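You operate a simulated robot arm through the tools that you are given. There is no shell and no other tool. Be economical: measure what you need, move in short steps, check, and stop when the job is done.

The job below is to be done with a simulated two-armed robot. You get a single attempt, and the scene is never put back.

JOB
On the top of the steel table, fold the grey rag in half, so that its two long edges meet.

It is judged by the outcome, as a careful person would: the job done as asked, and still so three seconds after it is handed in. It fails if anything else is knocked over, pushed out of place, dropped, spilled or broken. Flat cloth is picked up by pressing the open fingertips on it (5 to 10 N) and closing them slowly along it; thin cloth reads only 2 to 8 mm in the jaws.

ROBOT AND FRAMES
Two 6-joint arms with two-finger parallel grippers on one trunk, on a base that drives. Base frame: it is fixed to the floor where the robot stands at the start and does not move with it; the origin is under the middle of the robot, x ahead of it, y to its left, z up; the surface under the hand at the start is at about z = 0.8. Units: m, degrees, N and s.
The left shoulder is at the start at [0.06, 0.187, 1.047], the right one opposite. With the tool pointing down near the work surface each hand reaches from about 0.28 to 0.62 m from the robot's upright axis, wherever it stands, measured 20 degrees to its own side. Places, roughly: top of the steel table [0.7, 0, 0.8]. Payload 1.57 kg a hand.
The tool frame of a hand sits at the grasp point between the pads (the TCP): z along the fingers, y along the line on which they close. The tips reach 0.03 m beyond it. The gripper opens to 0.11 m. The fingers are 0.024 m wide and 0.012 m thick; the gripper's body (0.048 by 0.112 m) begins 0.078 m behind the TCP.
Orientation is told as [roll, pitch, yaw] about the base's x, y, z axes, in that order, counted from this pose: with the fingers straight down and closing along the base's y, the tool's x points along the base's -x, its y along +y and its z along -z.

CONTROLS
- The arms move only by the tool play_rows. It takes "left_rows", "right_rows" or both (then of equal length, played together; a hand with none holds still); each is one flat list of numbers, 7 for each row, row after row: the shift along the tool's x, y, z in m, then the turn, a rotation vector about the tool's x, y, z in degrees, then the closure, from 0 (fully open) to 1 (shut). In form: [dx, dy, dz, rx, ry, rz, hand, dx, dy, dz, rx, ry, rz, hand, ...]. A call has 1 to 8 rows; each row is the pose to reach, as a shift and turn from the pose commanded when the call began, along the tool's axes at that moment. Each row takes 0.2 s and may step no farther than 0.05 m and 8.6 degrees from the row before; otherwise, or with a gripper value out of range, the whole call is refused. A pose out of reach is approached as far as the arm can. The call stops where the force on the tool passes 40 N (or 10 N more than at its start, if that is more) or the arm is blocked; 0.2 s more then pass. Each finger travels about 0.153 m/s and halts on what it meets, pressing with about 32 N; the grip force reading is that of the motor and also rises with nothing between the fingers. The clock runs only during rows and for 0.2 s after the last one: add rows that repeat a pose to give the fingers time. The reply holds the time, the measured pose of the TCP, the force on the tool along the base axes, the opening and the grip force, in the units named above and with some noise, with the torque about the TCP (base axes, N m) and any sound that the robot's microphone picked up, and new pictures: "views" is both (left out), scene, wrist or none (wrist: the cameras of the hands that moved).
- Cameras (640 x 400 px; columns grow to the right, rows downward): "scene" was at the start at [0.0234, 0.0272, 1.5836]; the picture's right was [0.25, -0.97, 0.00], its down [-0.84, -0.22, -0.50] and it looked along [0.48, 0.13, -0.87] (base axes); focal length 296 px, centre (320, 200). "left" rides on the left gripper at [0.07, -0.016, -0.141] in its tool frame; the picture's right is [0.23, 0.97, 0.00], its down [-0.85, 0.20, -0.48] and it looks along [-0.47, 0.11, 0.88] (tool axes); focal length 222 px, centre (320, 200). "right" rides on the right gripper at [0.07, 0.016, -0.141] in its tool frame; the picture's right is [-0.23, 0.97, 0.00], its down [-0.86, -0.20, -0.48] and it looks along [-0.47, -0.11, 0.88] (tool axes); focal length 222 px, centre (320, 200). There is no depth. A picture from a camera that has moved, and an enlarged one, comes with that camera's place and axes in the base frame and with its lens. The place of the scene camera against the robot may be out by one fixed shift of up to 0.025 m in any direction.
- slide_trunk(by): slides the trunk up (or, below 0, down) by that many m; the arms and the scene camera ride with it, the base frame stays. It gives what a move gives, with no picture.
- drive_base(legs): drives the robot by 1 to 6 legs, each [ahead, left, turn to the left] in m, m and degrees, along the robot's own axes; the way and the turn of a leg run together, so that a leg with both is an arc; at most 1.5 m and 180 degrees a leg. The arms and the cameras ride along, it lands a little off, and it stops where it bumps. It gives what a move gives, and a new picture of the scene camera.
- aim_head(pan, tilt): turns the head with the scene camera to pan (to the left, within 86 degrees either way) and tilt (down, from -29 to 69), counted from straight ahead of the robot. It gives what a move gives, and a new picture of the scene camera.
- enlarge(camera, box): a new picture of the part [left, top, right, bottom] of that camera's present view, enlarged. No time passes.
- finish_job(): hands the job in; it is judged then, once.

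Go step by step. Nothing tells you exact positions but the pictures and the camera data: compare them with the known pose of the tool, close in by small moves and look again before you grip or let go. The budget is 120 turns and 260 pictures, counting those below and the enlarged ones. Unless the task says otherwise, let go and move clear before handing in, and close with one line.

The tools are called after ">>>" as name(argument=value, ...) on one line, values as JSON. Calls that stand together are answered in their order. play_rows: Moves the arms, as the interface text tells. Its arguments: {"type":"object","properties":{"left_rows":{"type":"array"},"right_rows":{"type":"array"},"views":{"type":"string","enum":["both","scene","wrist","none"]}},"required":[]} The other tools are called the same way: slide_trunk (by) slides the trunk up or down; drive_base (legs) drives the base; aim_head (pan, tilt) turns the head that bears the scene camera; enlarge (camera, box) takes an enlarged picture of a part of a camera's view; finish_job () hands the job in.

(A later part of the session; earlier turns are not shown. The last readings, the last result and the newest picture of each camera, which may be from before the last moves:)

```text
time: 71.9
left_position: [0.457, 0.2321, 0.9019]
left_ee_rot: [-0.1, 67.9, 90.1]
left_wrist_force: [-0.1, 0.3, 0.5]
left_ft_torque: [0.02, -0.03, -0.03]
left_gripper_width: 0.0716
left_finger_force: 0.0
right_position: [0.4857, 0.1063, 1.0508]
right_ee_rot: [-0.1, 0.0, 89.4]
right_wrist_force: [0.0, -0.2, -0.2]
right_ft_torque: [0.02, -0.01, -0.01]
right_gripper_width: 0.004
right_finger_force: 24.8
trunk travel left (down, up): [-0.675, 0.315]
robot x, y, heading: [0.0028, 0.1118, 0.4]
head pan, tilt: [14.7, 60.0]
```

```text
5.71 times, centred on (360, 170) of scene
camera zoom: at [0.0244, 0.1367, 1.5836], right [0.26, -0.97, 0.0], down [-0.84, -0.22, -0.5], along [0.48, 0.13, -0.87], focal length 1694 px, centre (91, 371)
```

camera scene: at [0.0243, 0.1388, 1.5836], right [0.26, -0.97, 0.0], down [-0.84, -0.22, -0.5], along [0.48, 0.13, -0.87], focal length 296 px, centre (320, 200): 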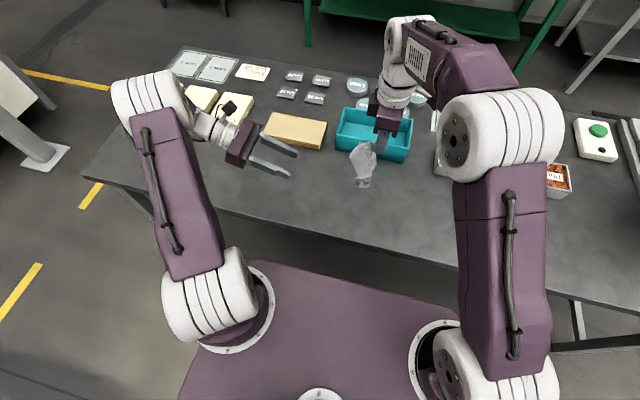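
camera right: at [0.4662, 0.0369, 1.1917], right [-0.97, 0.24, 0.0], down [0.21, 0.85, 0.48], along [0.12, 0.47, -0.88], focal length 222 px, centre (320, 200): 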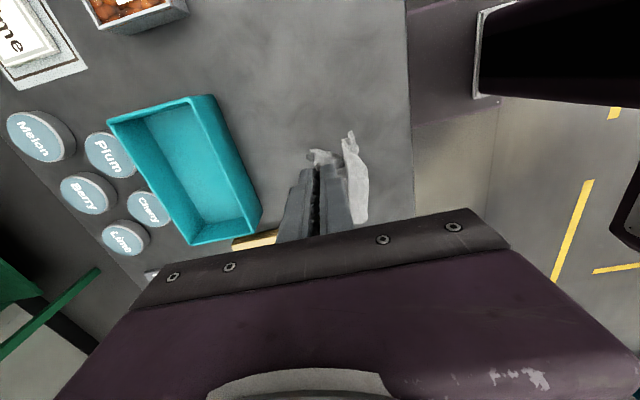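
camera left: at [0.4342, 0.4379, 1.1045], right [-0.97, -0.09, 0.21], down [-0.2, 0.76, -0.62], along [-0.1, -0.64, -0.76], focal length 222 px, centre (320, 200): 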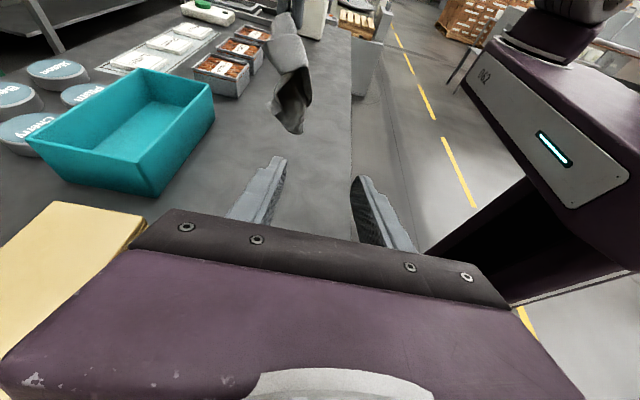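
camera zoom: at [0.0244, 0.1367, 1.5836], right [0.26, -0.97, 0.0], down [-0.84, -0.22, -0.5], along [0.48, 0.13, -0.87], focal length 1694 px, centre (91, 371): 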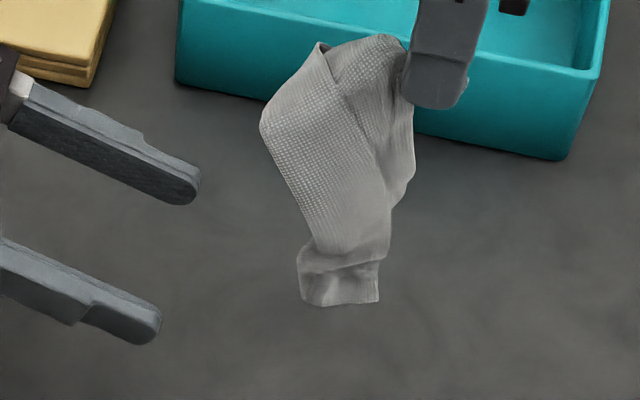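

Now I'll slide the left fingers around the hanging hem and close.

>>> play_rows(left_rows=[0.0125, 0, 0.031, 0, 0, 0, 0.35, 0.025, 0, 0.062, 0, 0, 0, 0.35, 0.0375, 0, 0.0927, 0, 0, 0, 0.35, 0.0375, 0, 0.0927, 0, 0, 0, 0.35], views="none")

>>> enlarge(camera="left", box=[200, 0, 440, 240])

>>> enlarge(camera="scene", box=[320, 135, 400, 205])

```text
time: 72.9
left_position: [0.458, 0.1318, 0.9022]
left_ee_rot: [-0.2, 68.0, 90.1]
left_wrist_force: [0.6, 0.4, -0.6]
left_ft_torque: [0.01, -0.01, 0.03]
left_gripper_width: 0.0718
left_finger_force: 0.1
right_position: [0.4844, 0.1072, 1.0506]
right_ee_rot: [-0.1, 0.0, 89.5]
right_wrist_force: [-0.8, 0.5, -0.2]
right_ft_torque: [-0.02, -0.03, -0.02]
right_gripper_width: 0.004
right_finger_force: 24.4
trunk travel left (down, up): [-0.675, 0.315]
robot x, y, heading: [0.0038, 0.1114, 0.2]
head pan, tilt: [14.7, 60.0]
```

```text
1.67 times, centred on (320, 120) of left
camera zoom: at [0.4743, 0.2373, 1.0195], right [-0.97, -0.09, 0.21], down [-0.2, 0.76, -0.61], along [-0.1, -0.64, -0.76], focal length 370 px, centre (320, 333)
```

zoom: 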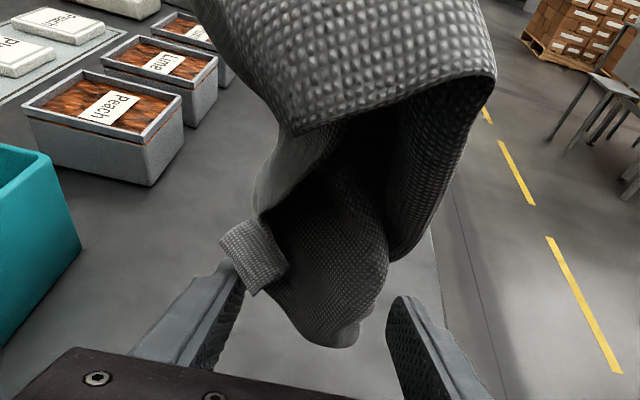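

```text
5.71 times, centred on (360, 170) of scene
camera zoom: at [0.0237, 0.1382, 1.5836], right [0.26, -0.97, 0.0], down [-0.84, -0.22, -0.5], along [0.48, 0.13, -0.87], focal length 1694 px, centre (91, 371)
```

zoom: 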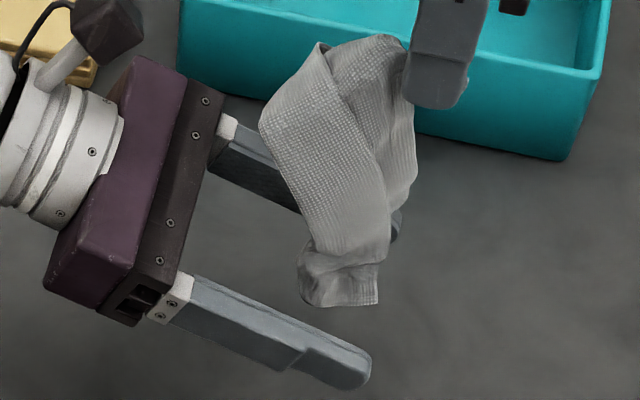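

The hem is between the fingers, so I'll close the left gripper.

>>> play_rows(left_rows=[0, 0, 0, 0, 0, 0, 0.6, 0, 0, 0, 0, 0, 0, 0.8, 0, 0, 0, 0, 0, 0, 1, 0, 0, 0, 0, 0, 0, 1, 0, 0, 0, 0, 0, 0, 1], views="none")

>>> enlarge(camera="left", box=[200, 0, 440, 240])

>>> enlarge(camera="scene", box=[320, 135, 400, 205])

```text
time: 74.1
left_position: [0.4581, 0.133, 0.9012]
left_ee_rot: [-0.2, 68.0, 90.1]
left_wrist_force: [0.6, -0.1, 0.8]
left_ft_torque: [0.0, 0.0, 0.01]
left_gripper_width: 0.0026
left_finger_force: 24.3
right_position: [0.4851, 0.1067, 1.0506]
right_ee_rot: [-0.1, 0.0, 89.4]
right_wrist_force: [0.0, 0.0, 0.3]
right_ft_torque: [0.02, -0.01, 0.01]
right_gripper_width: 0.0039
right_finger_force: 25.0
trunk travel left (down, up): [-0.675, 0.315]
robot x, y, heading: [0.0028, 0.1093, 0.0]
head pan, tilt: [14.7, 60.0]
```

```text
1.67 times, centred on (320, 120) of left
camera zoom: at [0.4743, 0.2374, 1.0195], right [-0.97, -0.09, 0.21], down [-0.2, 0.76, -0.61], along [-0.11, -0.64, -0.76], focal length 370 px, centre (320, 333)
```

zoom: 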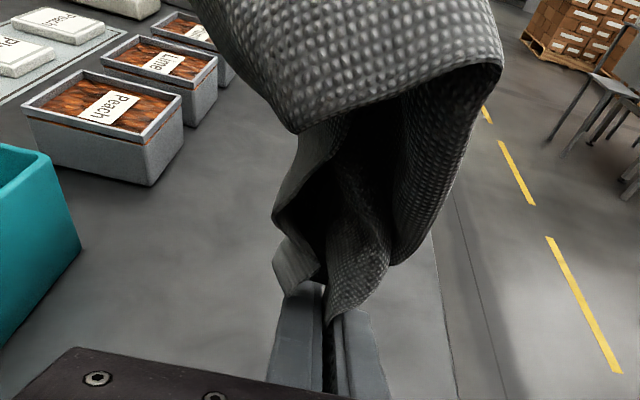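

```text
5.71 times, centred on (360, 170) of scene
camera zoom: at [0.0237, 0.1377, 1.5836], right [0.26, -0.97, 0.0], down [-0.84, -0.22, -0.5], along [0.48, 0.13, -0.87], focal length 1694 px, centre (91, 371)
```

zoom: 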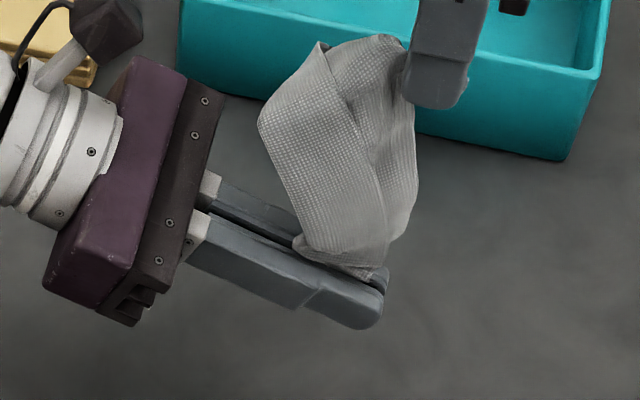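

The left hand holds the hem. I'll raise it up and left, then release the right hand so the rag hangs from the left hand alone.

>>> play_rows(left_rows=[0.036, 0.005, -0.031, 0, 0, 0, 1, 0.072, 0.01, -0.062, 0, 0, 0, 1, 0.108, 0.015, -0.093, 0, 0, 0, 1, 0.144, 0.02, -0.123, 0, 0, 0, 1, 0.144, 0.02, -0.123, 0, 0, 0, 1, 0.144, 0.02, -0.123, 0, 0, 0, 1, 0.144, 0.02, -0.123, 0, 0, 0, 1, 0.144, 0.02, -0.123, 0, 0, 0, 1], right_rows=[0, 0, 0, 0, 0, 0, 1, 0, 0, 0, 0, 0, 0, 1, 0, 0, 0, 0, 0, 0, 1, 0, 0, 0, 0, 0, 0, 1, 0, 0, 0, 0, 0, 0, 0.75, 0, 0, 0, 0, 0, 0, 0.5, 0.02, 0, -0.02, 0, 0, 0, 0.5, 0.06, 0, -0.03, 0, 0, 0, 0.5], views="both")

>>> enlarge(camera="scene", box=[280, 100, 400, 200])

```text
time: 75.9
left_position: [0.436, 0.1875, 1.0828]
left_ee_rot: [-0.2, 67.8, 90.0]
left_wrist_force: [0.0, 0.3, -0.2]
left_ft_torque: [0.0, 0.02, -0.01]
left_gripper_width: 0.0027
left_finger_force: 24.3
right_position: [0.485, 0.0465, 1.0804]
right_ee_rot: [-0.1, -0.2, 89.4]
right_wrist_force: [-0.2, -0.6, -0.1]
right_ft_torque: [-0.02, -0.04, 0.0]
right_gripper_width: 0.0551
right_finger_force: 0.0
trunk travel left (down, up): [-0.675, 0.315]
robot x, y, heading: [0.0005, 0.1104, -0.0]
head pan, tilt: [14.7, 60.0]
camera scene: at [0.0237, 0.1358, 1.5836], right [0.26, -0.97, 0.0], down [-0.84, -0.22, -0.5], along [0.48, 0.13, -0.87], focal length 296 px, centre (320, 200)
camera right: at [0.4668, -0.0236, 1.2217], right [-0.97, 0.24, 0.0], down [0.21, 0.85, 0.48], along [0.12, 0.47, -0.88], focal length 222 px, centre (320, 200)
camera left: at [0.4522, 0.2931, 1.2007], right [-0.97, -0.09, 0.21], down [-0.2, 0.76, -0.61], along [-0.1, -0.64, -0.76], focal length 222 px, centre (320, 200)
```

scene: 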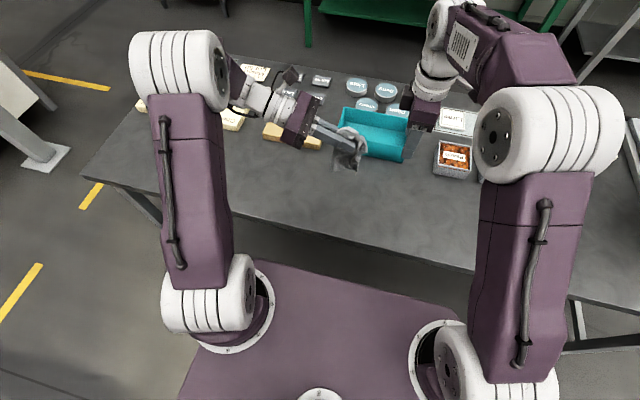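
right: 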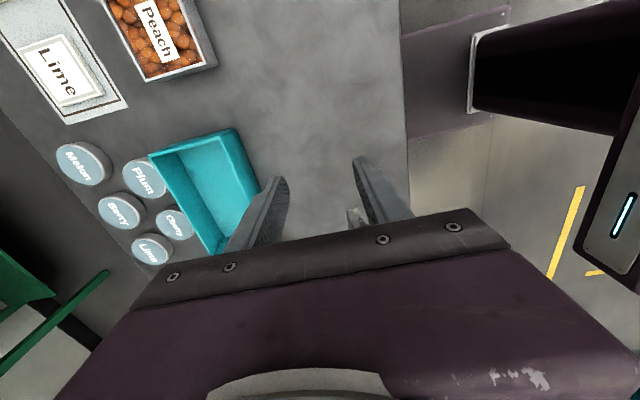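
left: 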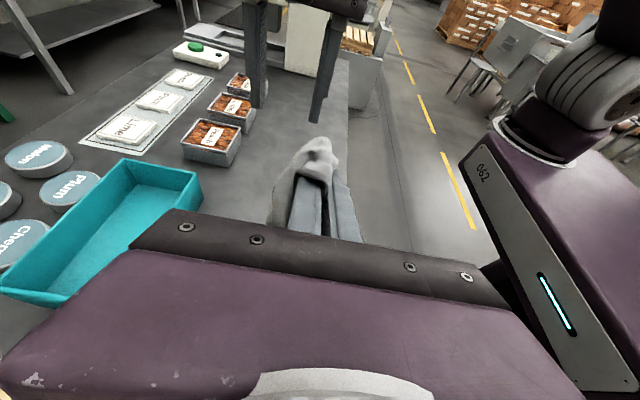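

```text
4.00 times, centred on (340, 150) of scene
camera zoom: at [0.0237, 0.1358, 1.5836], right [0.26, -0.97, 0.0], down [-0.84, -0.22, -0.5], along [0.48, 0.13, -0.87], focal length 1186 px, centre (240, 400)
```

zoom: 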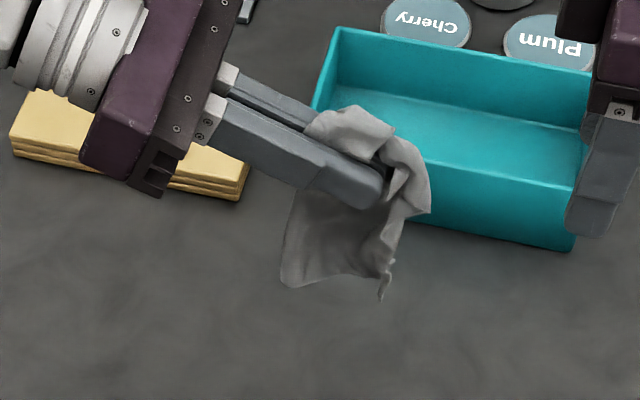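

I'll turn the left hand back to pointing down so the rag hangs freely below the fingertips.

>>> play_rows(left_rows=[0, 0, 0, 0, -8.5, 0, 1, 0, 0, 0, 0, -17, 0, 1, 0, 0, 0, 0, -25.5, 0, 1, 0, 0, 0, 0, -34, 0, 1, 0, 0, 0, 0, -42.5, 0, 1, 0, 0, 0, 0, -51, 0, 1, 0, 0, 0, 0, -59.5, 0, 1, 0, 0, 0, 0, -67.8, 0, 1], right_rows=[0.03, 0, 0, 0, 0, 0, 0.5, 0.06, 0, 0, 0, 0, 0, 0.5, 0.09, 0, 0, 0, 0, 0, 0.5, 0.12, 0, 0, 0, 0, 0, 0.5, 0.15, 0, 0, 0, 0, 0, 0.5, 0.15, 0, 0, 0, 0, 0, 0.5, 0.15, 0, 0, 0, 0, 0, 0.5, 0.15, 0, 0, 0, 0, 0, 0.5], views="none")

>>> enlarge(camera="scene", box=[280, 100, 400, 200])

>>> enlarge(camera="right", box=[160, 40, 480, 240])

```text
time: 77.7
left_position: [0.4386, 0.1912, 1.0822]
left_ee_rot: [-0.2, 0.1, 90.3]
left_wrist_force: [0.1, 0.1, 0.6]
left_ft_torque: [-0.02, 0.0, 0.01]
left_gripper_width: 0.0027
left_finger_force: 23.8
right_position: [0.4839, -0.1052, 1.0805]
right_ee_rot: [0.0, -0.1, 89.3]
right_wrist_force: [-0.6, 0.3, -0.3]
right_ft_torque: [0.0, -0.01, 0.03]
right_gripper_width: 0.055
right_finger_force: 0.1
trunk travel left (down, up): [-0.675, 0.315]
robot x, y, heading: [-0.0016, 0.11, -0.1]
head pan, tilt: [14.7, 60.0]
```

```text
4.00 times, centred on (340, 150) of scene
camera zoom: at [0.0239, 0.1364, 1.5836], right [0.26, -0.97, 0.0], down [-0.84, -0.22, -0.5], along [0.48, 0.13, -0.87], focal length 1186 px, centre (240, 400)
```

zoom: 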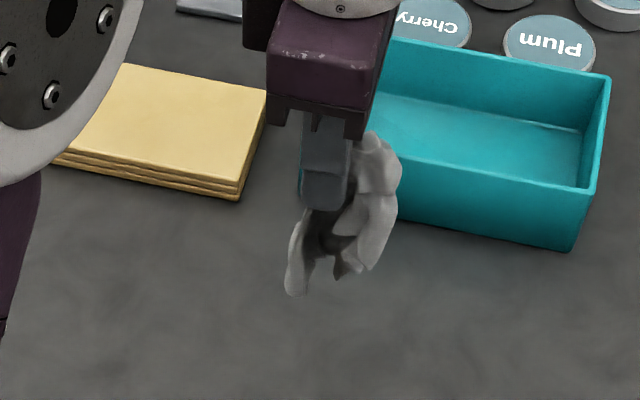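

```text
2.00 times, centred on (320, 140) of right
camera zoom: at [0.4651, -0.1757, 1.2205], right [-0.97, 0.24, 0.0], down [0.21, 0.85, 0.48], along [0.12, 0.47, -0.88], focal length 444 px, centre (320, 320)
```

zoom: 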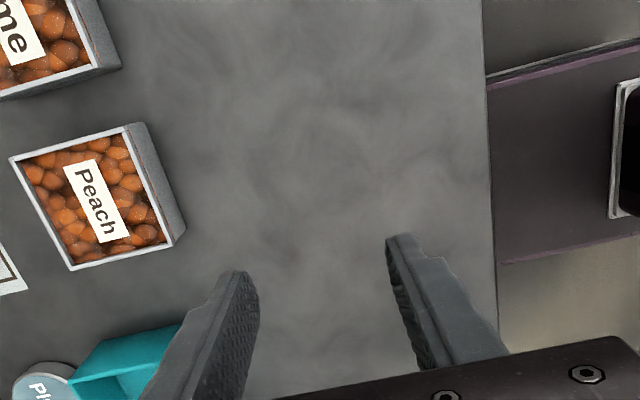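

To see the hanging rag from the side, I'll roll the right hand to point toward +y.

>>> play_rows(right_rows=[0, 0, 0.01, 0, -8.5, 0, 0.4, 0, 0, 0.02, 0, -17, 0, 0.4, 0, 0, 0.03, 0, -25.5, 0, 0.4, 0, 0, 0.04, 0, -34, 0, 0.4, 0, 0, 0.05, 0, -42.5, 0, 0.4, 0, 0, 0.05, 0, -51, 0, 0.4, 0, 0, 0.05, 0, -59.5, 0, 0.4, 0, 0, 0.05, 0, -68, 0, 0.4], views="wrist")

>>> enlarge(camera="right", box=[220, 0, 460, 200])

```text
time: 79.5
left_position: [0.4397, 0.1912, 1.0818]
left_ee_rot: [-0.1, 0.1, 90.3]
left_wrist_force: [-0.5, -0.2, 1.2]
left_ft_torque: [0.02, 0.01, 0.04]
left_gripper_width: 0.0025
left_finger_force: 23.5
right_position: [0.4827, -0.1017, 1.03]
right_ee_rot: [-0.3, -68.2, 89.8]
right_wrist_force: [0.0, 0.1, 0.1]
right_ft_torque: [0.02, 0.05, -0.01]
right_gripper_width: 0.0661
right_finger_force: 0.0
trunk travel left (down, up): [-0.675, 0.315]
robot x, y, heading: [-0.0023, 0.1142, -0.1]
head pan, tilt: [14.7, 60.0]
camera right: at [0.4639, -0.2603, 1.0171], right [-0.97, 0.1, 0.21], down [0.2, -0.13, 0.97], along [0.12, 0.99, 0.11], focal length 222 px, centre (320, 200)
```

right: 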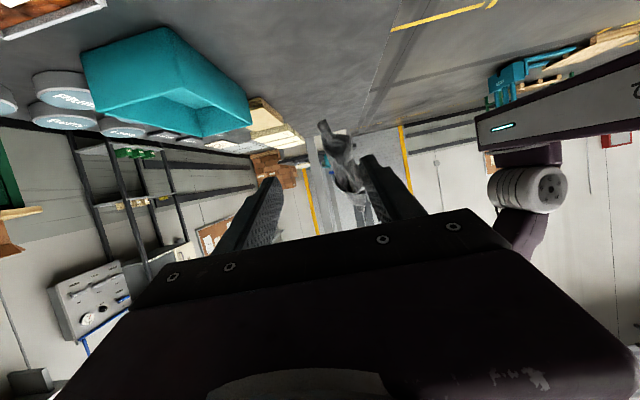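

```text
2.00 times, centred on (340, 100) of right
camera zoom: at [0.4639, -0.2603, 1.0171], right [-0.97, 0.1, 0.21], down [0.2, -0.13, 0.97], along [0.12, 0.99, 0.11], focal length 444 px, centre (280, 400)
```

zoom: 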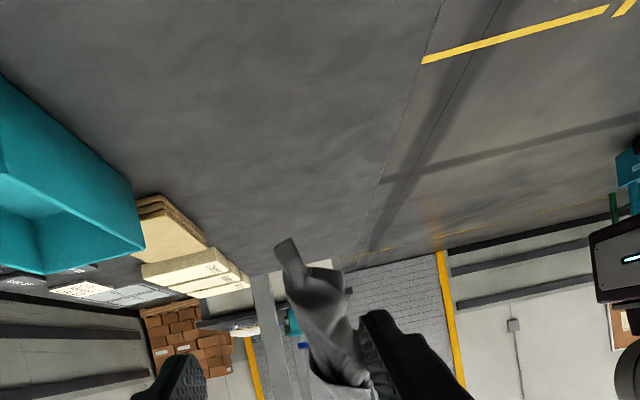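

The rag's lowest tip is at about (0.48, 0.18, 0.917). I'll move the right hand in toward it and check.

>>> play_rows(right_rows=[-0.002, 0.001, 0.045, 0, 0, 0, 0.35, -0.003, 0.002, 0.09, 0, 0, 0, 0.35, -0.004, 0.003, 0.135, 0, 0, 0, 0.35, -0.005, 0.005, 0.18, 0, 0, 0, 0.35, -0.006, 0.005, 0.21, 0, 0, 0, 0.35], views="none")

>>> enlarge(camera="right", box=[220, 0, 460, 200])

>>> enlarge(camera="scene", box=[300, 110, 400, 190])

```text
time: 80.7
left_position: [0.4397, 0.1927, 1.0816]
left_ee_rot: [-0.1, 0.2, 90.2]
left_wrist_force: [-0.2, -0.5, 0.1]
left_ft_torque: [-0.03, 0.02, 0.0]
left_gripper_width: 0.0027
left_finger_force: 24.7
right_position: [0.4815, 0.0943, 0.9552]
right_ee_rot: [-0.3, -68.0, 89.6]
right_wrist_force: [-0.2, 0.3, 0.7]
right_ft_torque: [-0.02, 0.07, -0.02]
right_gripper_width: 0.0718
right_finger_force: 0.0
trunk travel left (down, up): [-0.675, 0.315]
robot x, y, heading: [0.0022, 0.109, 0.1]
head pan, tilt: [14.7, 60.0]
```

```text
2.00 times, centred on (340, 100) of right
camera zoom: at [0.4623, -0.063, 0.9426], right [-0.97, 0.1, 0.21], down [0.2, -0.13, 0.97], along [0.12, 0.99, 0.1], focal length 444 px, centre (280, 400)
```

zoom: 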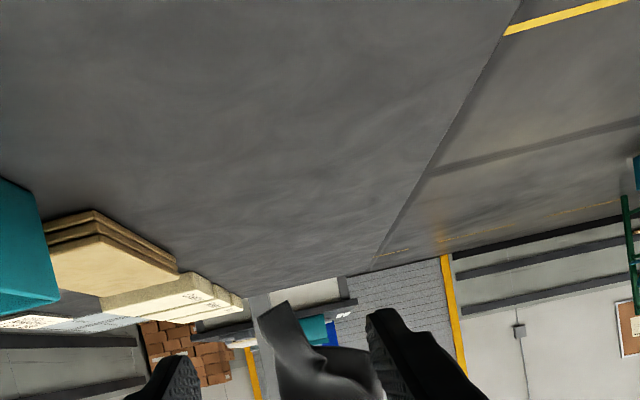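

```text
5.00 times, centred on (350, 150) of scene
camera zoom: at [0.0239, 0.1382, 1.5836], right [0.26, -0.97, 0.0], down [-0.84, -0.22, -0.5], along [0.48, 0.13, -0.87], focal length 1482 px, centre (170, 450)
```

zoom: 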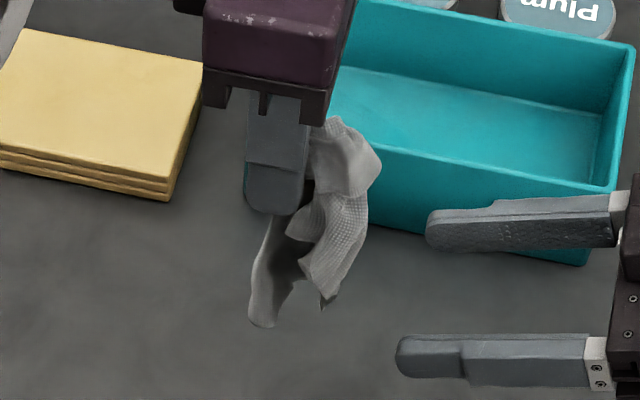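

Aligned. I'll move in around the tip and close the right hand.

>>> play_rows(right_rows=[-0.002, 0.002, 0.037, 0, 0, 0, 0.35, -0.005, 0.003, 0.0744, 0, 0, 0, 0.35, -0.005, 0.003, 0.0744, 0, 0, 0, 0.35], views="none")

>>> enlarge(camera="right", box=[220, 50, 460, 250])

>>> enlarge(camera="scene", box=[300, 110, 400, 190])

```text
time: 81.5
left_position: [0.4396, 0.1922, 1.0829]
left_ee_rot: [-0.1, 0.1, 90.2]
left_wrist_force: [-0.7, -0.7, -0.7]
left_ft_torque: [0.01, 0.0, 0.0]
left_gripper_width: 0.0025
left_finger_force: 24.1
right_position: [0.4812, 0.1661, 0.9326]
right_ee_rot: [-0.3, -68.1, 89.8]
right_wrist_force: [0.1, -0.2, -0.7]
right_ft_torque: [-0.01, -0.01, 0.04]
right_gripper_width: 0.0717
right_finger_force: 0.1
trunk travel left (down, up): [-0.675, 0.315]
robot x, y, heading: [-0.0017, 0.1105, 0.1]
head pan, tilt: [14.7, 60.0]
```

```text
2.00 times, centred on (340, 150) of right
camera zoom: at [0.4625, 0.0087, 0.9202], right [-0.97, 0.1, 0.21], down [0.2, -0.13, 0.97], along [0.12, 0.99, 0.1], focal length 444 px, centre (280, 300)
```

zoom: 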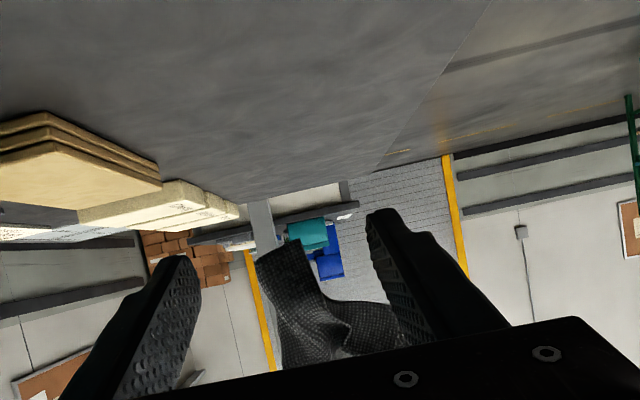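

```text
5.00 times, centred on (350, 150) of scene
camera zoom: at [0.0235, 0.1365, 1.5836], right [0.26, -0.97, 0.0], down [-0.84, -0.22, -0.5], along [0.48, 0.13, -0.87], focal length 1482 px, centre (170, 450)
```

zoom: 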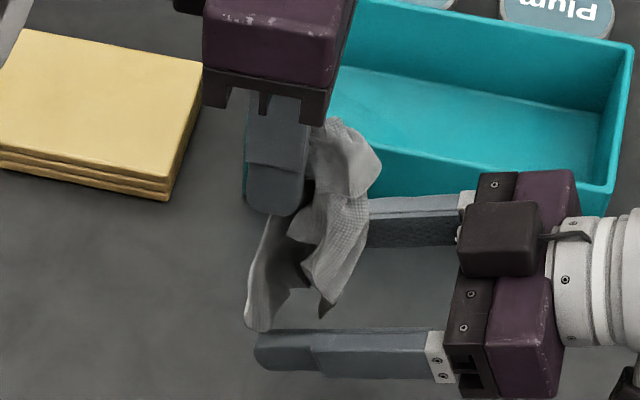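

>>> play_rows(right_rows=[0, 0, -0.006, 0, 0, 0, 0.5, 0, 0, -0.006, 0, 0, 0, 0.75, 0, 0, -0.006, 0, 0, 0, 1, 0, 0, -0.006, 0, 0, 0, 1, 0, 0, -0.006, 0, 0, 0, 1], views="none")

>>> enlarge(camera="right", box=[220, 50, 460, 250])

>>> enlarge(camera="scene", box=[300, 110, 400, 190])

```text
time: 82.7
left_position: [0.4385, 0.1933, 1.0822]
left_ee_rot: [-0.1, 0.2, 90.1]
left_wrist_force: [0.9, 0.3, 0.1]
left_ft_torque: [0.0, -0.03, 0.04]
left_gripper_width: 0.0028
left_finger_force: 23.5
right_position: [0.4806, 0.1605, 0.9358]
right_ee_rot: [-0.3, -68.1, 89.6]
right_wrist_force: [0.4, 0.6, 0.5]
right_ft_torque: [-0.02, -0.02, 0.01]
right_gripper_width: 0.0031
right_finger_force: 24.7
trunk travel left (down, up): [-0.675, 0.315]
robot x, y, heading: [-0.0009, 0.1099, 0.3]
head pan, tilt: [14.7, 60.0]
```

```text
2.00 times, centred on (340, 150) of right
camera zoom: at [0.4619, 0.0036, 0.9225], right [-0.97, 0.1, 0.21], down [0.2, -0.13, 0.97], along [0.12, 0.99, 0.1], focal length 444 px, centre (280, 300)
```

zoom: 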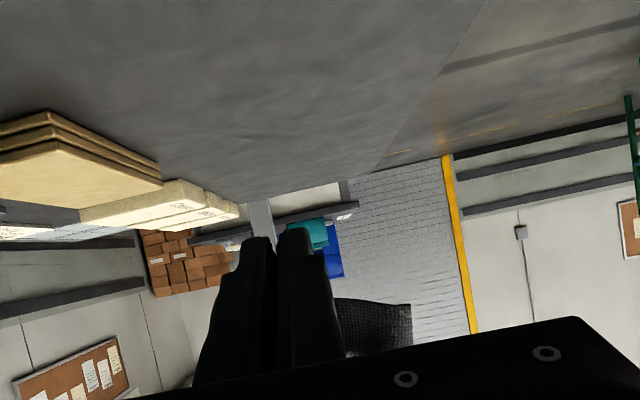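

```text
5.00 times, centred on (350, 150) of scene
camera zoom: at [0.0237, 0.1377, 1.5836], right [0.26, -0.97, 0.0], down [-0.84, -0.22, -0.5], along [0.48, 0.13, -0.87], focal length 1482 px, centre (170, 450)
```

zoom: 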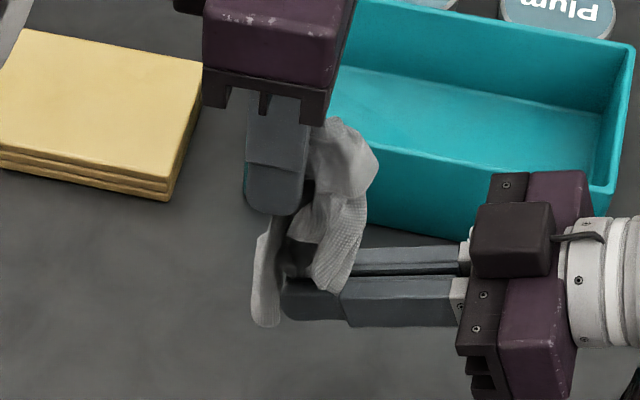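

Both hands hold the rag now. I'll raise the right hand level with the left and pull sideways to stretch the rag out.

>>> play_rows(right_rows=[-0.015, 0.005, -0.044, 0, 0, 0, 1, -0.03, 0.01, -0.088, 0, 0, 0, 1, -0.045, 0.015, -0.132, 0, 0, 0, 1, -0.0595, 0.02, -0.1744, 0, 0, 0, 1], views="scene")

>>> enlarge(camera="scene", box=[300, 80, 440, 190])

```text
time: 83.7
left_position: [0.4383, 0.1914, 1.0823]
left_ee_rot: [-0.1, 0.1, 90.3]
left_wrist_force: [0.4, -0.5, 0.1]
left_ft_torque: [-0.01, -0.02, 0.01]
left_gripper_width: 0.0026
left_finger_force: 24.2
right_position: [0.4556, 0.0191, 1.056]
right_ee_rot: [-0.3, -68.2, 89.7]
right_wrist_force: [0.2, -0.4, -0.7]
right_ft_torque: [-0.02, -0.03, 0.0]
right_gripper_width: 0.0028
right_finger_force: 24.4
trunk travel left (down, up): [-0.675, 0.315]
robot x, y, heading: [-0.0007, 0.1126, 0.1]
head pan, tilt: [14.7, 60.0]
camera scene: at [0.0225, 0.1363, 1.5836], right [0.26, -0.97, 0.0], down [-0.84, -0.22, -0.5], along [0.48, 0.13, -0.87], focal length 296 px, centre (320, 200)
```

scene: 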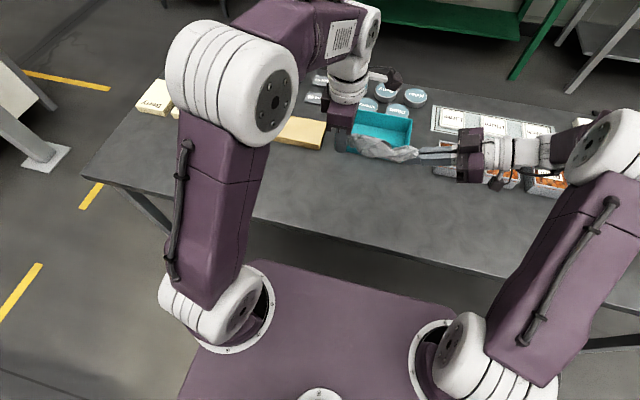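

```text
3.64 times, centred on (370, 135) of scene
camera zoom: at [0.0225, 0.1363, 1.5836], right [0.26, -0.97, 0.0], down [-0.84, -0.22, -0.5], along [0.48, 0.13, -0.87], focal length 1078 px, centre (138, 436)
```

zoom: 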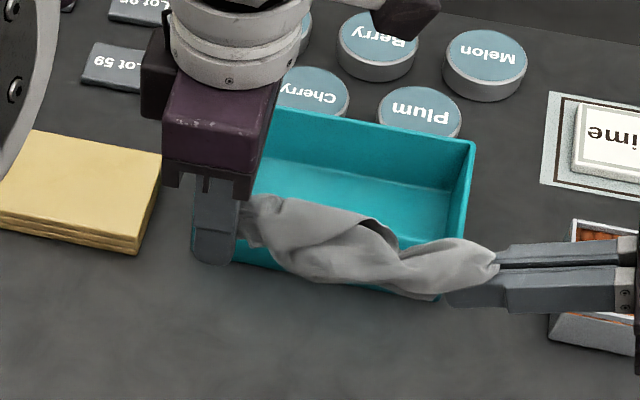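

>>> play_rows(right_rows=[0.0074, 0, -0.0186, 0, 0, 0, 1, 0.0148, 0, -0.0371, 0, 0, 0, 1, 0.0148, 0, -0.0371, 0, 0, 0, 1], views="none")

>>> enlarge(camera="scene", box=[310, 100, 450, 200])

>>> enlarge(camera="right", box=[220, 20, 460, 220])

```text
time: 84.5
left_position: [0.4382, 0.1936, 1.0816]
left_ee_rot: [-0.1, 0.2, 90.2]
left_wrist_force: [0.3, -1.8, -0.6]
left_ft_torque: [0.03, -0.03, -0.01]
left_gripper_width: 0.0028
left_finger_force: 24.2
right_position: [0.4561, -0.0196, 1.0572]
right_ee_rot: [-0.4, -68.1, 89.5]
right_wrist_force: [-0.3, 2.1, -0.2]
right_ft_torque: [-0.06, 0.02, 0.02]
right_gripper_width: 0.0029
right_finger_force: 24.4
trunk travel left (down, up): [-0.675, 0.315]
robot x, y, heading: [-0.0006, 0.1118, 0.0]
head pan, tilt: [14.7, 60.0]
```

```text
4.00 times, centred on (380, 150) of scene
camera zoom: at [0.024, 0.1385, 1.5836], right [0.26, -0.97, 0.0], down [-0.84, -0.22, -0.5], along [0.48, 0.13, -0.87], focal length 1186 px, centre (80, 400)
```

zoom: 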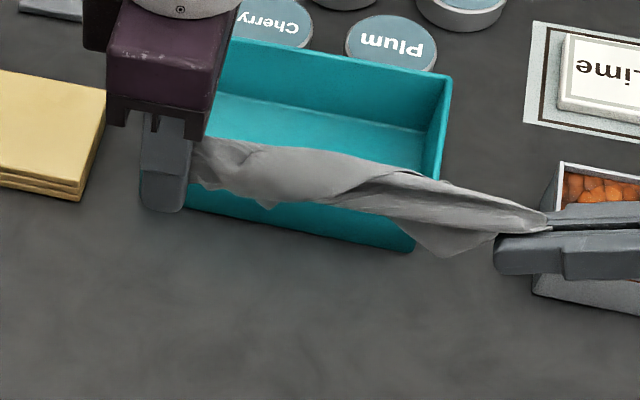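

```text
2.00 times, centred on (340, 120) of right
camera zoom: at [0.437, -0.1769, 1.0448], right [-0.97, 0.1, 0.21], down [0.2, -0.13, 0.97], along [0.12, 0.99, 0.1], focal length 444 px, centre (280, 360)
```

zoom: 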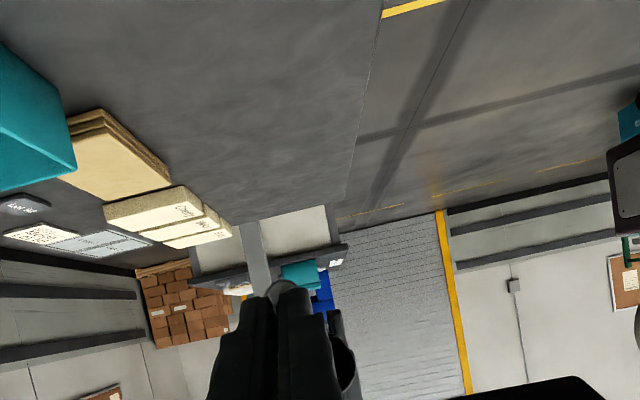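

The rag is taut at about 0.185 m between the grips but still rolled up. I'll slacken it slightly and jiggle both hands vertically so the rest drops open.

>>> play_rows(right_rows=[-0.0204, 0, -0.009, 0, 0, 0, 1, 0.008, 0, 0.04, 0, 0, 0, 1, -0.034, 0, 0.002, 0, 0, 0, 1, -0.006, 0, 0.03, 0, 0, 0, 1, -0.034, 0, 0.002, 0, 0, 0, 1, -0.006, 0, 0.02, 0, 0, 0, 1, -0.006, 0, 0.02, 0, 0, 0, 1, -0.006, 0, 0.02, 0, 0, 0, 1], left_rows=[0, 0, -0.022, 0, 0, 0, 1, 0, 0, 0.01, 0, 0, 0, 1, 0, 0, -0.03, 0, 0, 0, 1, 0, 0, 0.01, 0, 0, 0, 1, 0, 0, -0.03, 0, 0, 0, 1, 0, 0, 0, 0, 0, 0, 1, 0, 0, 0, 0, 0, 0, 1, 0, 0, 0, 0, 0, 0, 1], views="none")

>>> enlarge(camera="scene", box=[310, 100, 450, 200])

>>> enlarge(camera="left", box=[200, 0, 440, 200])

```text
refused: row 2 steps farther than a row can; nothing moved
```

```text
4.00 times, centred on (380, 150) of scene
camera zoom: at [0.024, 0.1385, 1.5836], right [0.26, -0.97, 0.0], down [-0.84, -0.22, -0.5], along [0.48, 0.13, -0.87], focal length 1186 px, centre (80, 400)
```

zoom: 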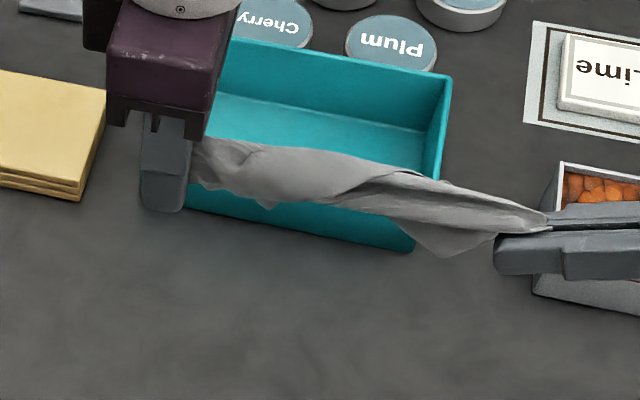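

```text
2.00 times, centred on (320, 100) of left
camera zoom: at [0.455, 0.1236, 1.2238], right [-0.97, -0.23, 0.0], down [-0.2, 0.86, 0.48], along [-0.11, 0.46, -0.88], focal length 444 px, centre (320, 400)
```

zoom: 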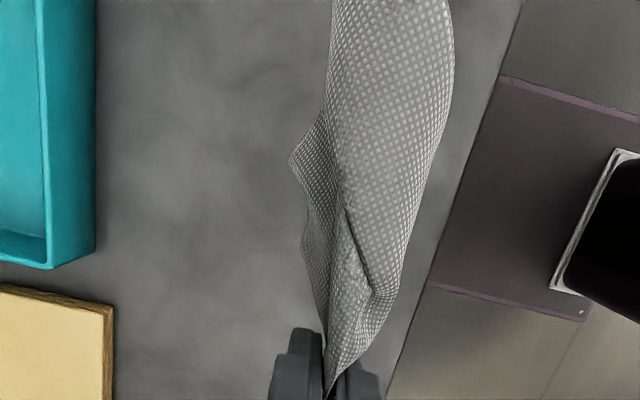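

>>> play_rows(right_rows=[-0.026, 0, 0.0112, 0, 0, 0, 1, 0.0112, 0, 0.026, 0, 0, 0, 1, -0.026, 0, 0.0112, 0, 0, 0, 1, 0.0112, 0, 0.026, 0, 0, 0, 1, -0.026, 0, 0.0112, 0, 0, 0, 1, -0.0074, 0, 0.0186, 0, 0, 0, 1, -0.0074, 0, 0.0186, 0, 0, 0, 1], left_rows=[0, 0, -0.02, 0, 0, 0, 1, 0, 0, 0.02, 0, 0, 0, 1, 0, 0, -0.02, 0, 0, 0, 1, 0, 0, 0.02, 0, 0, 0, 1, 0, 0, -0.02, 0, 0, 0, 1, 0, 0, 0, 0, 0, 0, 1, 0, 0, 0, 0, 0, 0, 1], views="none")

>>> enlarge(camera="scene", box=[310, 100, 450, 200])

>>> enlarge(camera="left", box=[200, 0, 440, 200])

```text
time: 86.1
left_position: [0.4405, 0.19, 1.08]
left_ee_rot: [0.0, 0.2, 90.2]
left_wrist_force: [-0.1, -0.4, -0.1]
left_ft_torque: [0.01, -0.02, 0.02]
left_gripper_width: 0.0026
left_finger_force: 23.6
right_position: [0.4575, 0.0003, 1.0575]
right_ee_rot: [-0.1, -68.1, 89.5]
right_wrist_force: [0.2, -0.2, 1.0]
right_ft_torque: [0.01, 0.0, -0.01]
right_gripper_width: 0.0028
right_finger_force: 24.6
trunk travel left (down, up): [-0.675, 0.315]
robot x, y, heading: [0.0022, 0.1108, 0.0]
head pan, tilt: [14.7, 60.0]
```

```text
4.00 times, centred on (380, 150) of scene
camera zoom: at [0.0248, 0.1373, 1.5836], right [0.26, -0.97, 0.0], down [-0.84, -0.22, -0.5], along [0.48, 0.13, -0.87], focal length 1186 px, centre (80, 400)
```

zoom: 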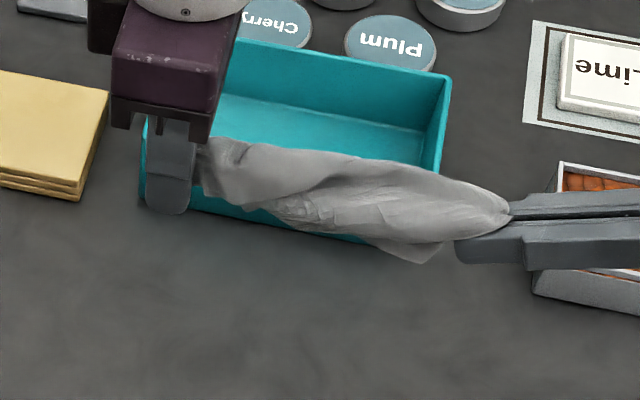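

```text
2.00 times, centred on (320, 100) of left
camera zoom: at [0.4558, 0.1203, 1.2224], right [-0.97, -0.23, 0.0], down [-0.2, 0.86, 0.48], along [-0.11, 0.46, -0.88], focal length 444 px, centre (320, 400)
```

zoom: 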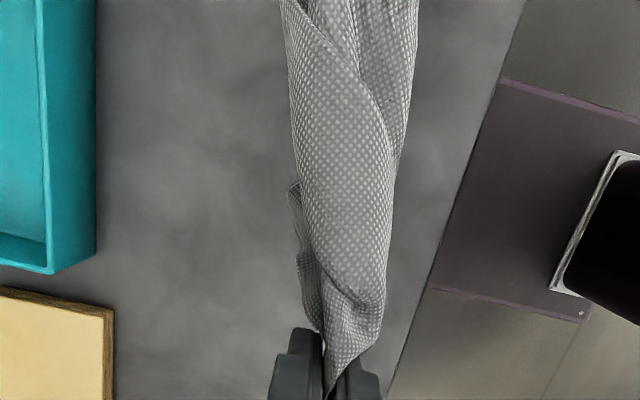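

I'll turn the right hand back toward vertical (its camera would otherwise touch the table), then lower the rag, stretched, onto the clear area.

>>> play_rows(right_rows=[0, 0, 0, 0, 8.5, 0, 1, 0, 0, 0, 0, 17, 0, 1, 0, 0, 0, 0, 25.5, 0, 1, 0, 0, 0, 0, 34, 0, 1, 0, 0, 0, 0, 42.5, 0, 1, 0, 0, 0, 0, 51, 0, 1, 0, 0, 0, 0, 59.5, 0, 1, 0, 0, 0, 0, 68, 0, 1], views="none")

>>> enlarge(camera="scene", box=[310, 100, 450, 200])

```text
time: 87.9
left_position: [0.4386, 0.1895, 1.0821]
left_ee_rot: [0.0, 0.1, 90.2]
left_wrist_force: [0.8, 0.3, -0.6]
left_ft_torque: [-0.02, 0.01, 0.0]
left_gripper_width: 0.0028
left_finger_force: 24.1
right_position: [0.4568, 0.001, 1.0591]
right_ee_rot: [-0.2, 0.1, 89.4]
right_wrist_force: [0.0, 0.2, -0.5]
right_ft_torque: [-0.02, 0.01, 0.01]
right_gripper_width: 0.0029
right_finger_force: 24.3
trunk travel left (down, up): [-0.675, 0.315]
robot x, y, heading: [0.0002, 0.1105, -0.2]
head pan, tilt: [14.7, 60.0]
```

```text
4.00 times, centred on (380, 150) of scene
camera zoom: at [0.0238, 0.1387, 1.5836], right [0.26, -0.97, 0.0], down [-0.84, -0.22, -0.5], along [0.48, 0.13, -0.87], focal length 1186 px, centre (80, 400)
```

zoom: 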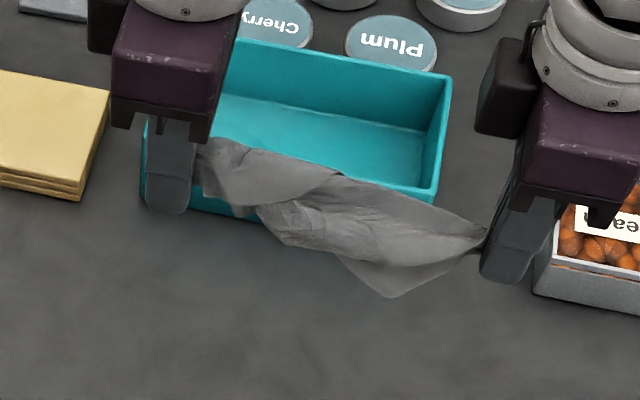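

>>> play_rows(right_rows=[0, 0, 0.035, 0, 0, 0, 1, 0, 0, 0.07, 0, 0, 0, 1, 0, 0, 0.105, 0, 0, 0, 1, 0, 0, 0.13, 0, 0, 0, 1, 0.002, -0.015, 0.155, 0, 0, 0, 1, 0.004, -0.03, 0.18, 0, 0, 0, 1, 0.006, -0.045, 0.205, 0, 0, 0, 1, 0.008, -0.055, 0.221, 0, 0, 0, 1], left_rows=[0, 0, 0.04, 0, 0, 0, 1, 0, 0, 0.08, 0, 0, 0, 1, 0, 0, 0.12, 0, 0, 0, 1, 0, 0, 0.153, 0, 0, 0, 1, 0, -0.015, 0.178, 0, 0, 0, 1, 0, -0.03, 0.203, 0, 0, 0, 1, 0, -0.045, 0.228, 0, 0, 0, 1, 0, -0.055, 0.244, 0, 0, 0, 1], views="scene")

>>> enlarge(camera="scene", box=[310, 120, 450, 220])

```text
time: 89.7
left_position: [0.4966, 0.1913, 0.8388]
left_ee_rot: [0.0, 0.1, 90.1]
left_wrist_force: [0.9, 0.4, -0.5]
left_ft_torque: [0.02, 0.0, 0.02]
left_gripper_width: 0.0027
left_finger_force: 24.6
right_position: [0.512, -0.0076, 0.8365]
right_ee_rot: [-0.1, -0.1, 89.4]
right_wrist_force: [0.3, -0.2, -0.3]
right_ft_torque: [-0.01, 0.0, -0.01]
right_gripper_width: 0.0028
right_finger_force: 24.3
trunk travel left (down, up): [-0.675, 0.315]
robot x, y, heading: [-0.0024, 0.1055, 0.2]
head pan, tilt: [14.7, 60.0]
camera scene: at [0.0249, 0.1375, 1.5836], right [0.26, -0.97, 0.0], down [-0.84, -0.22, -0.5], along [0.48, 0.13, -0.87], focal length 296 px, centre (320, 200)
```

scene: 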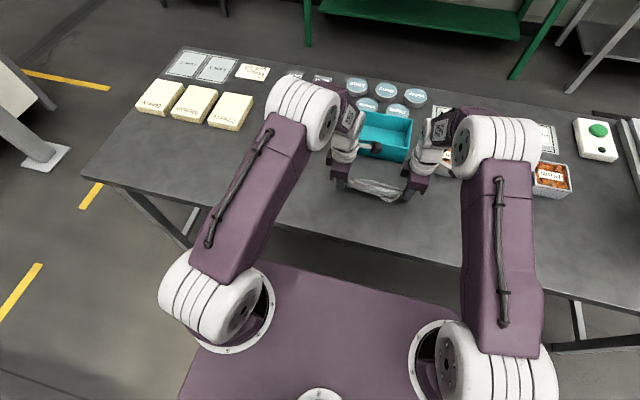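

```text
4.00 times, centred on (380, 170) of scene
camera zoom: at [0.0249, 0.1375, 1.5836], right [0.26, -0.97, 0.0], down [-0.84, -0.22, -0.5], along [0.48, 0.13, -0.87], focal length 1186 px, centre (80, 320)
```

zoom: 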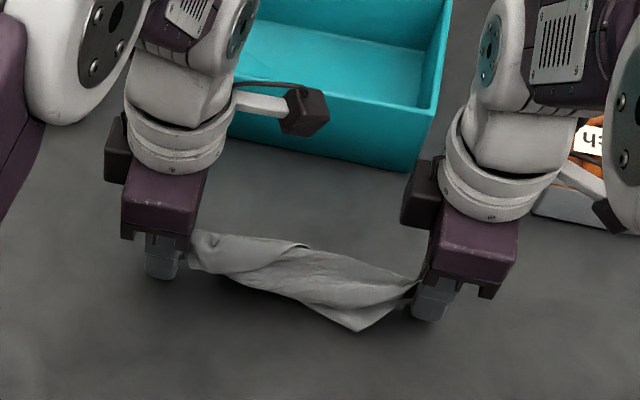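

It's laid across in front of the robot. I'll release both hands, lift and move outward to look.

>>> play_rows(right_rows=[0, 0, 0.002, 0, 0, 0, 0.85, 0, 0, 0.002, 0, 0, 0, 0.65, 0, 0, -0.02, 0, 0, 0, 0.65, 0, 0, -0.06, 0, 0, 0, 0.65, 0.03, 0, -0.1, 0, 0, 0, 0.65, 0.07, 0, -0.12, 0, 0, 0, 0.65, 0.11, 0, -0.12, 0, 0, 0, 0.65, 0.14, 0, -0.12, 0, 0, 0, 0.65], left_rows=[0, 0, 0.004, 0, 0, 0, 0.85, 0, 0, 0.004, 0, 0, 0, 0.65, 0, 0, -0.02, 0, 0, 0, 0.65, 0, 0, -0.06, 0, 0, 0, 0.65, -0.03, 0, -0.1, 0, 0, 0, 0.65, -0.07, 0, -0.12, 0, 0, 0, 0.65, -0.11, 0, -0.12, 0, 0, 0, 0.65, -0.14, 0, -0.12, 0, 0, 0, 0.65], views="none")

>>> enlarge(camera="scene", box=[320, 150, 430, 220])

```text
time: 91.5
left_position: [0.4932, 0.3344, 0.9598]
left_ee_rot: [-0.1, 0.2, 90.2]
left_wrist_force: [0.1, 0.2, -0.3]
left_ft_torque: [0.02, -0.01, 0.02]
left_gripper_width: 0.0384
left_finger_force: 0.1
right_position: [0.508, -0.1481, 0.9572]
right_ee_rot: [-0.1, -0.1, 89.4]
right_wrist_force: [0.0, -0.5, -1.7]
right_ft_torque: [-0.01, 0.01, 0.01]
right_gripper_width: 0.0385
right_finger_force: 0.2
trunk travel left (down, up): [-0.675, 0.315]
robot x, y, heading: [0.0002, 0.1101, 0.2]
head pan, tilt: [14.7, 60.0]
```

```text
5.71 times, centred on (375, 185) of scene
camera zoom: at [0.0235, 0.1376, 1.5836], right [0.26, -0.97, 0.0], down [-0.84, -0.22, -0.5], along [0.48, 0.13, -0.87], focal length 1694 px, centre (6, 286)
```

zoom: 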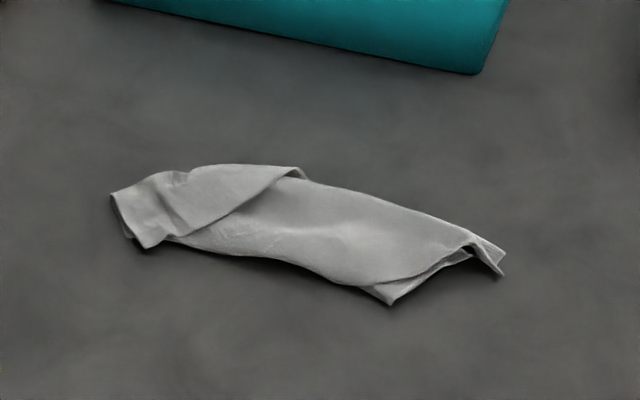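

>>> enlarge(camera="right", box=[220, 140, 460, 290])

>>> enlarge(camera="scene", box=[335, 172, 375, 200])

>>> enlarge(camera="scene", box=[370, 172, 410, 200])

```text
2.67 times, centred on (340, 215) of right
camera zoom: at [0.49, -0.2179, 1.098], right [-0.97, 0.24, 0.0], down [0.21, 0.85, 0.48], along [0.12, 0.47, -0.88], focal length 592 px, centre (267, 160)
```

zoom: 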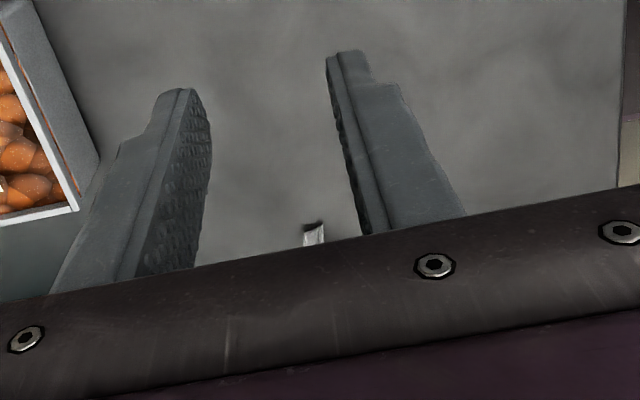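

```text
14.29 times, centred on (355, 186) of scene
camera zoom: at [0.0235, 0.1376, 1.5836], right [0.26, -0.97, 0.0], down [-0.84, -0.22, -0.5], along [0.48, 0.13, -0.87], focal length 4234 px, centre (-180, 400)
```

zoom: 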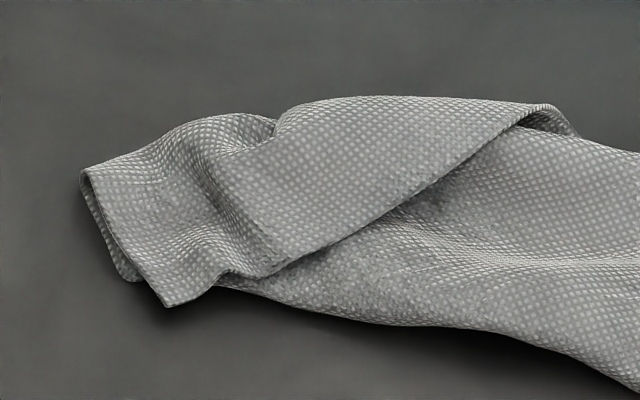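

```text
14.29 times, centred on (390, 186) of scene
camera zoom: at [0.0235, 0.1376, 1.5836], right [0.26, -0.97, 0.0], down [-0.84, -0.22, -0.5], along [0.48, 0.13, -0.87], focal length 4234 px, centre (-680, 400)
```

zoom: 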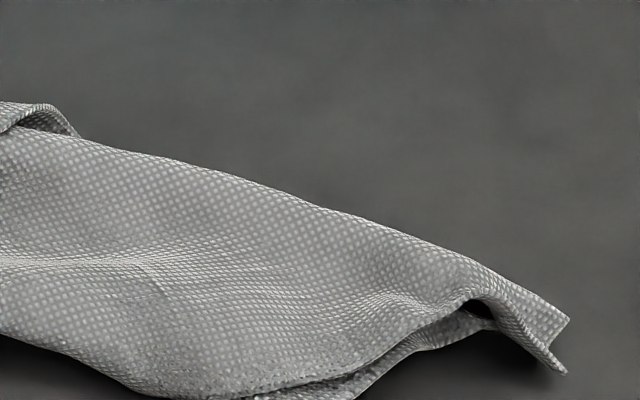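

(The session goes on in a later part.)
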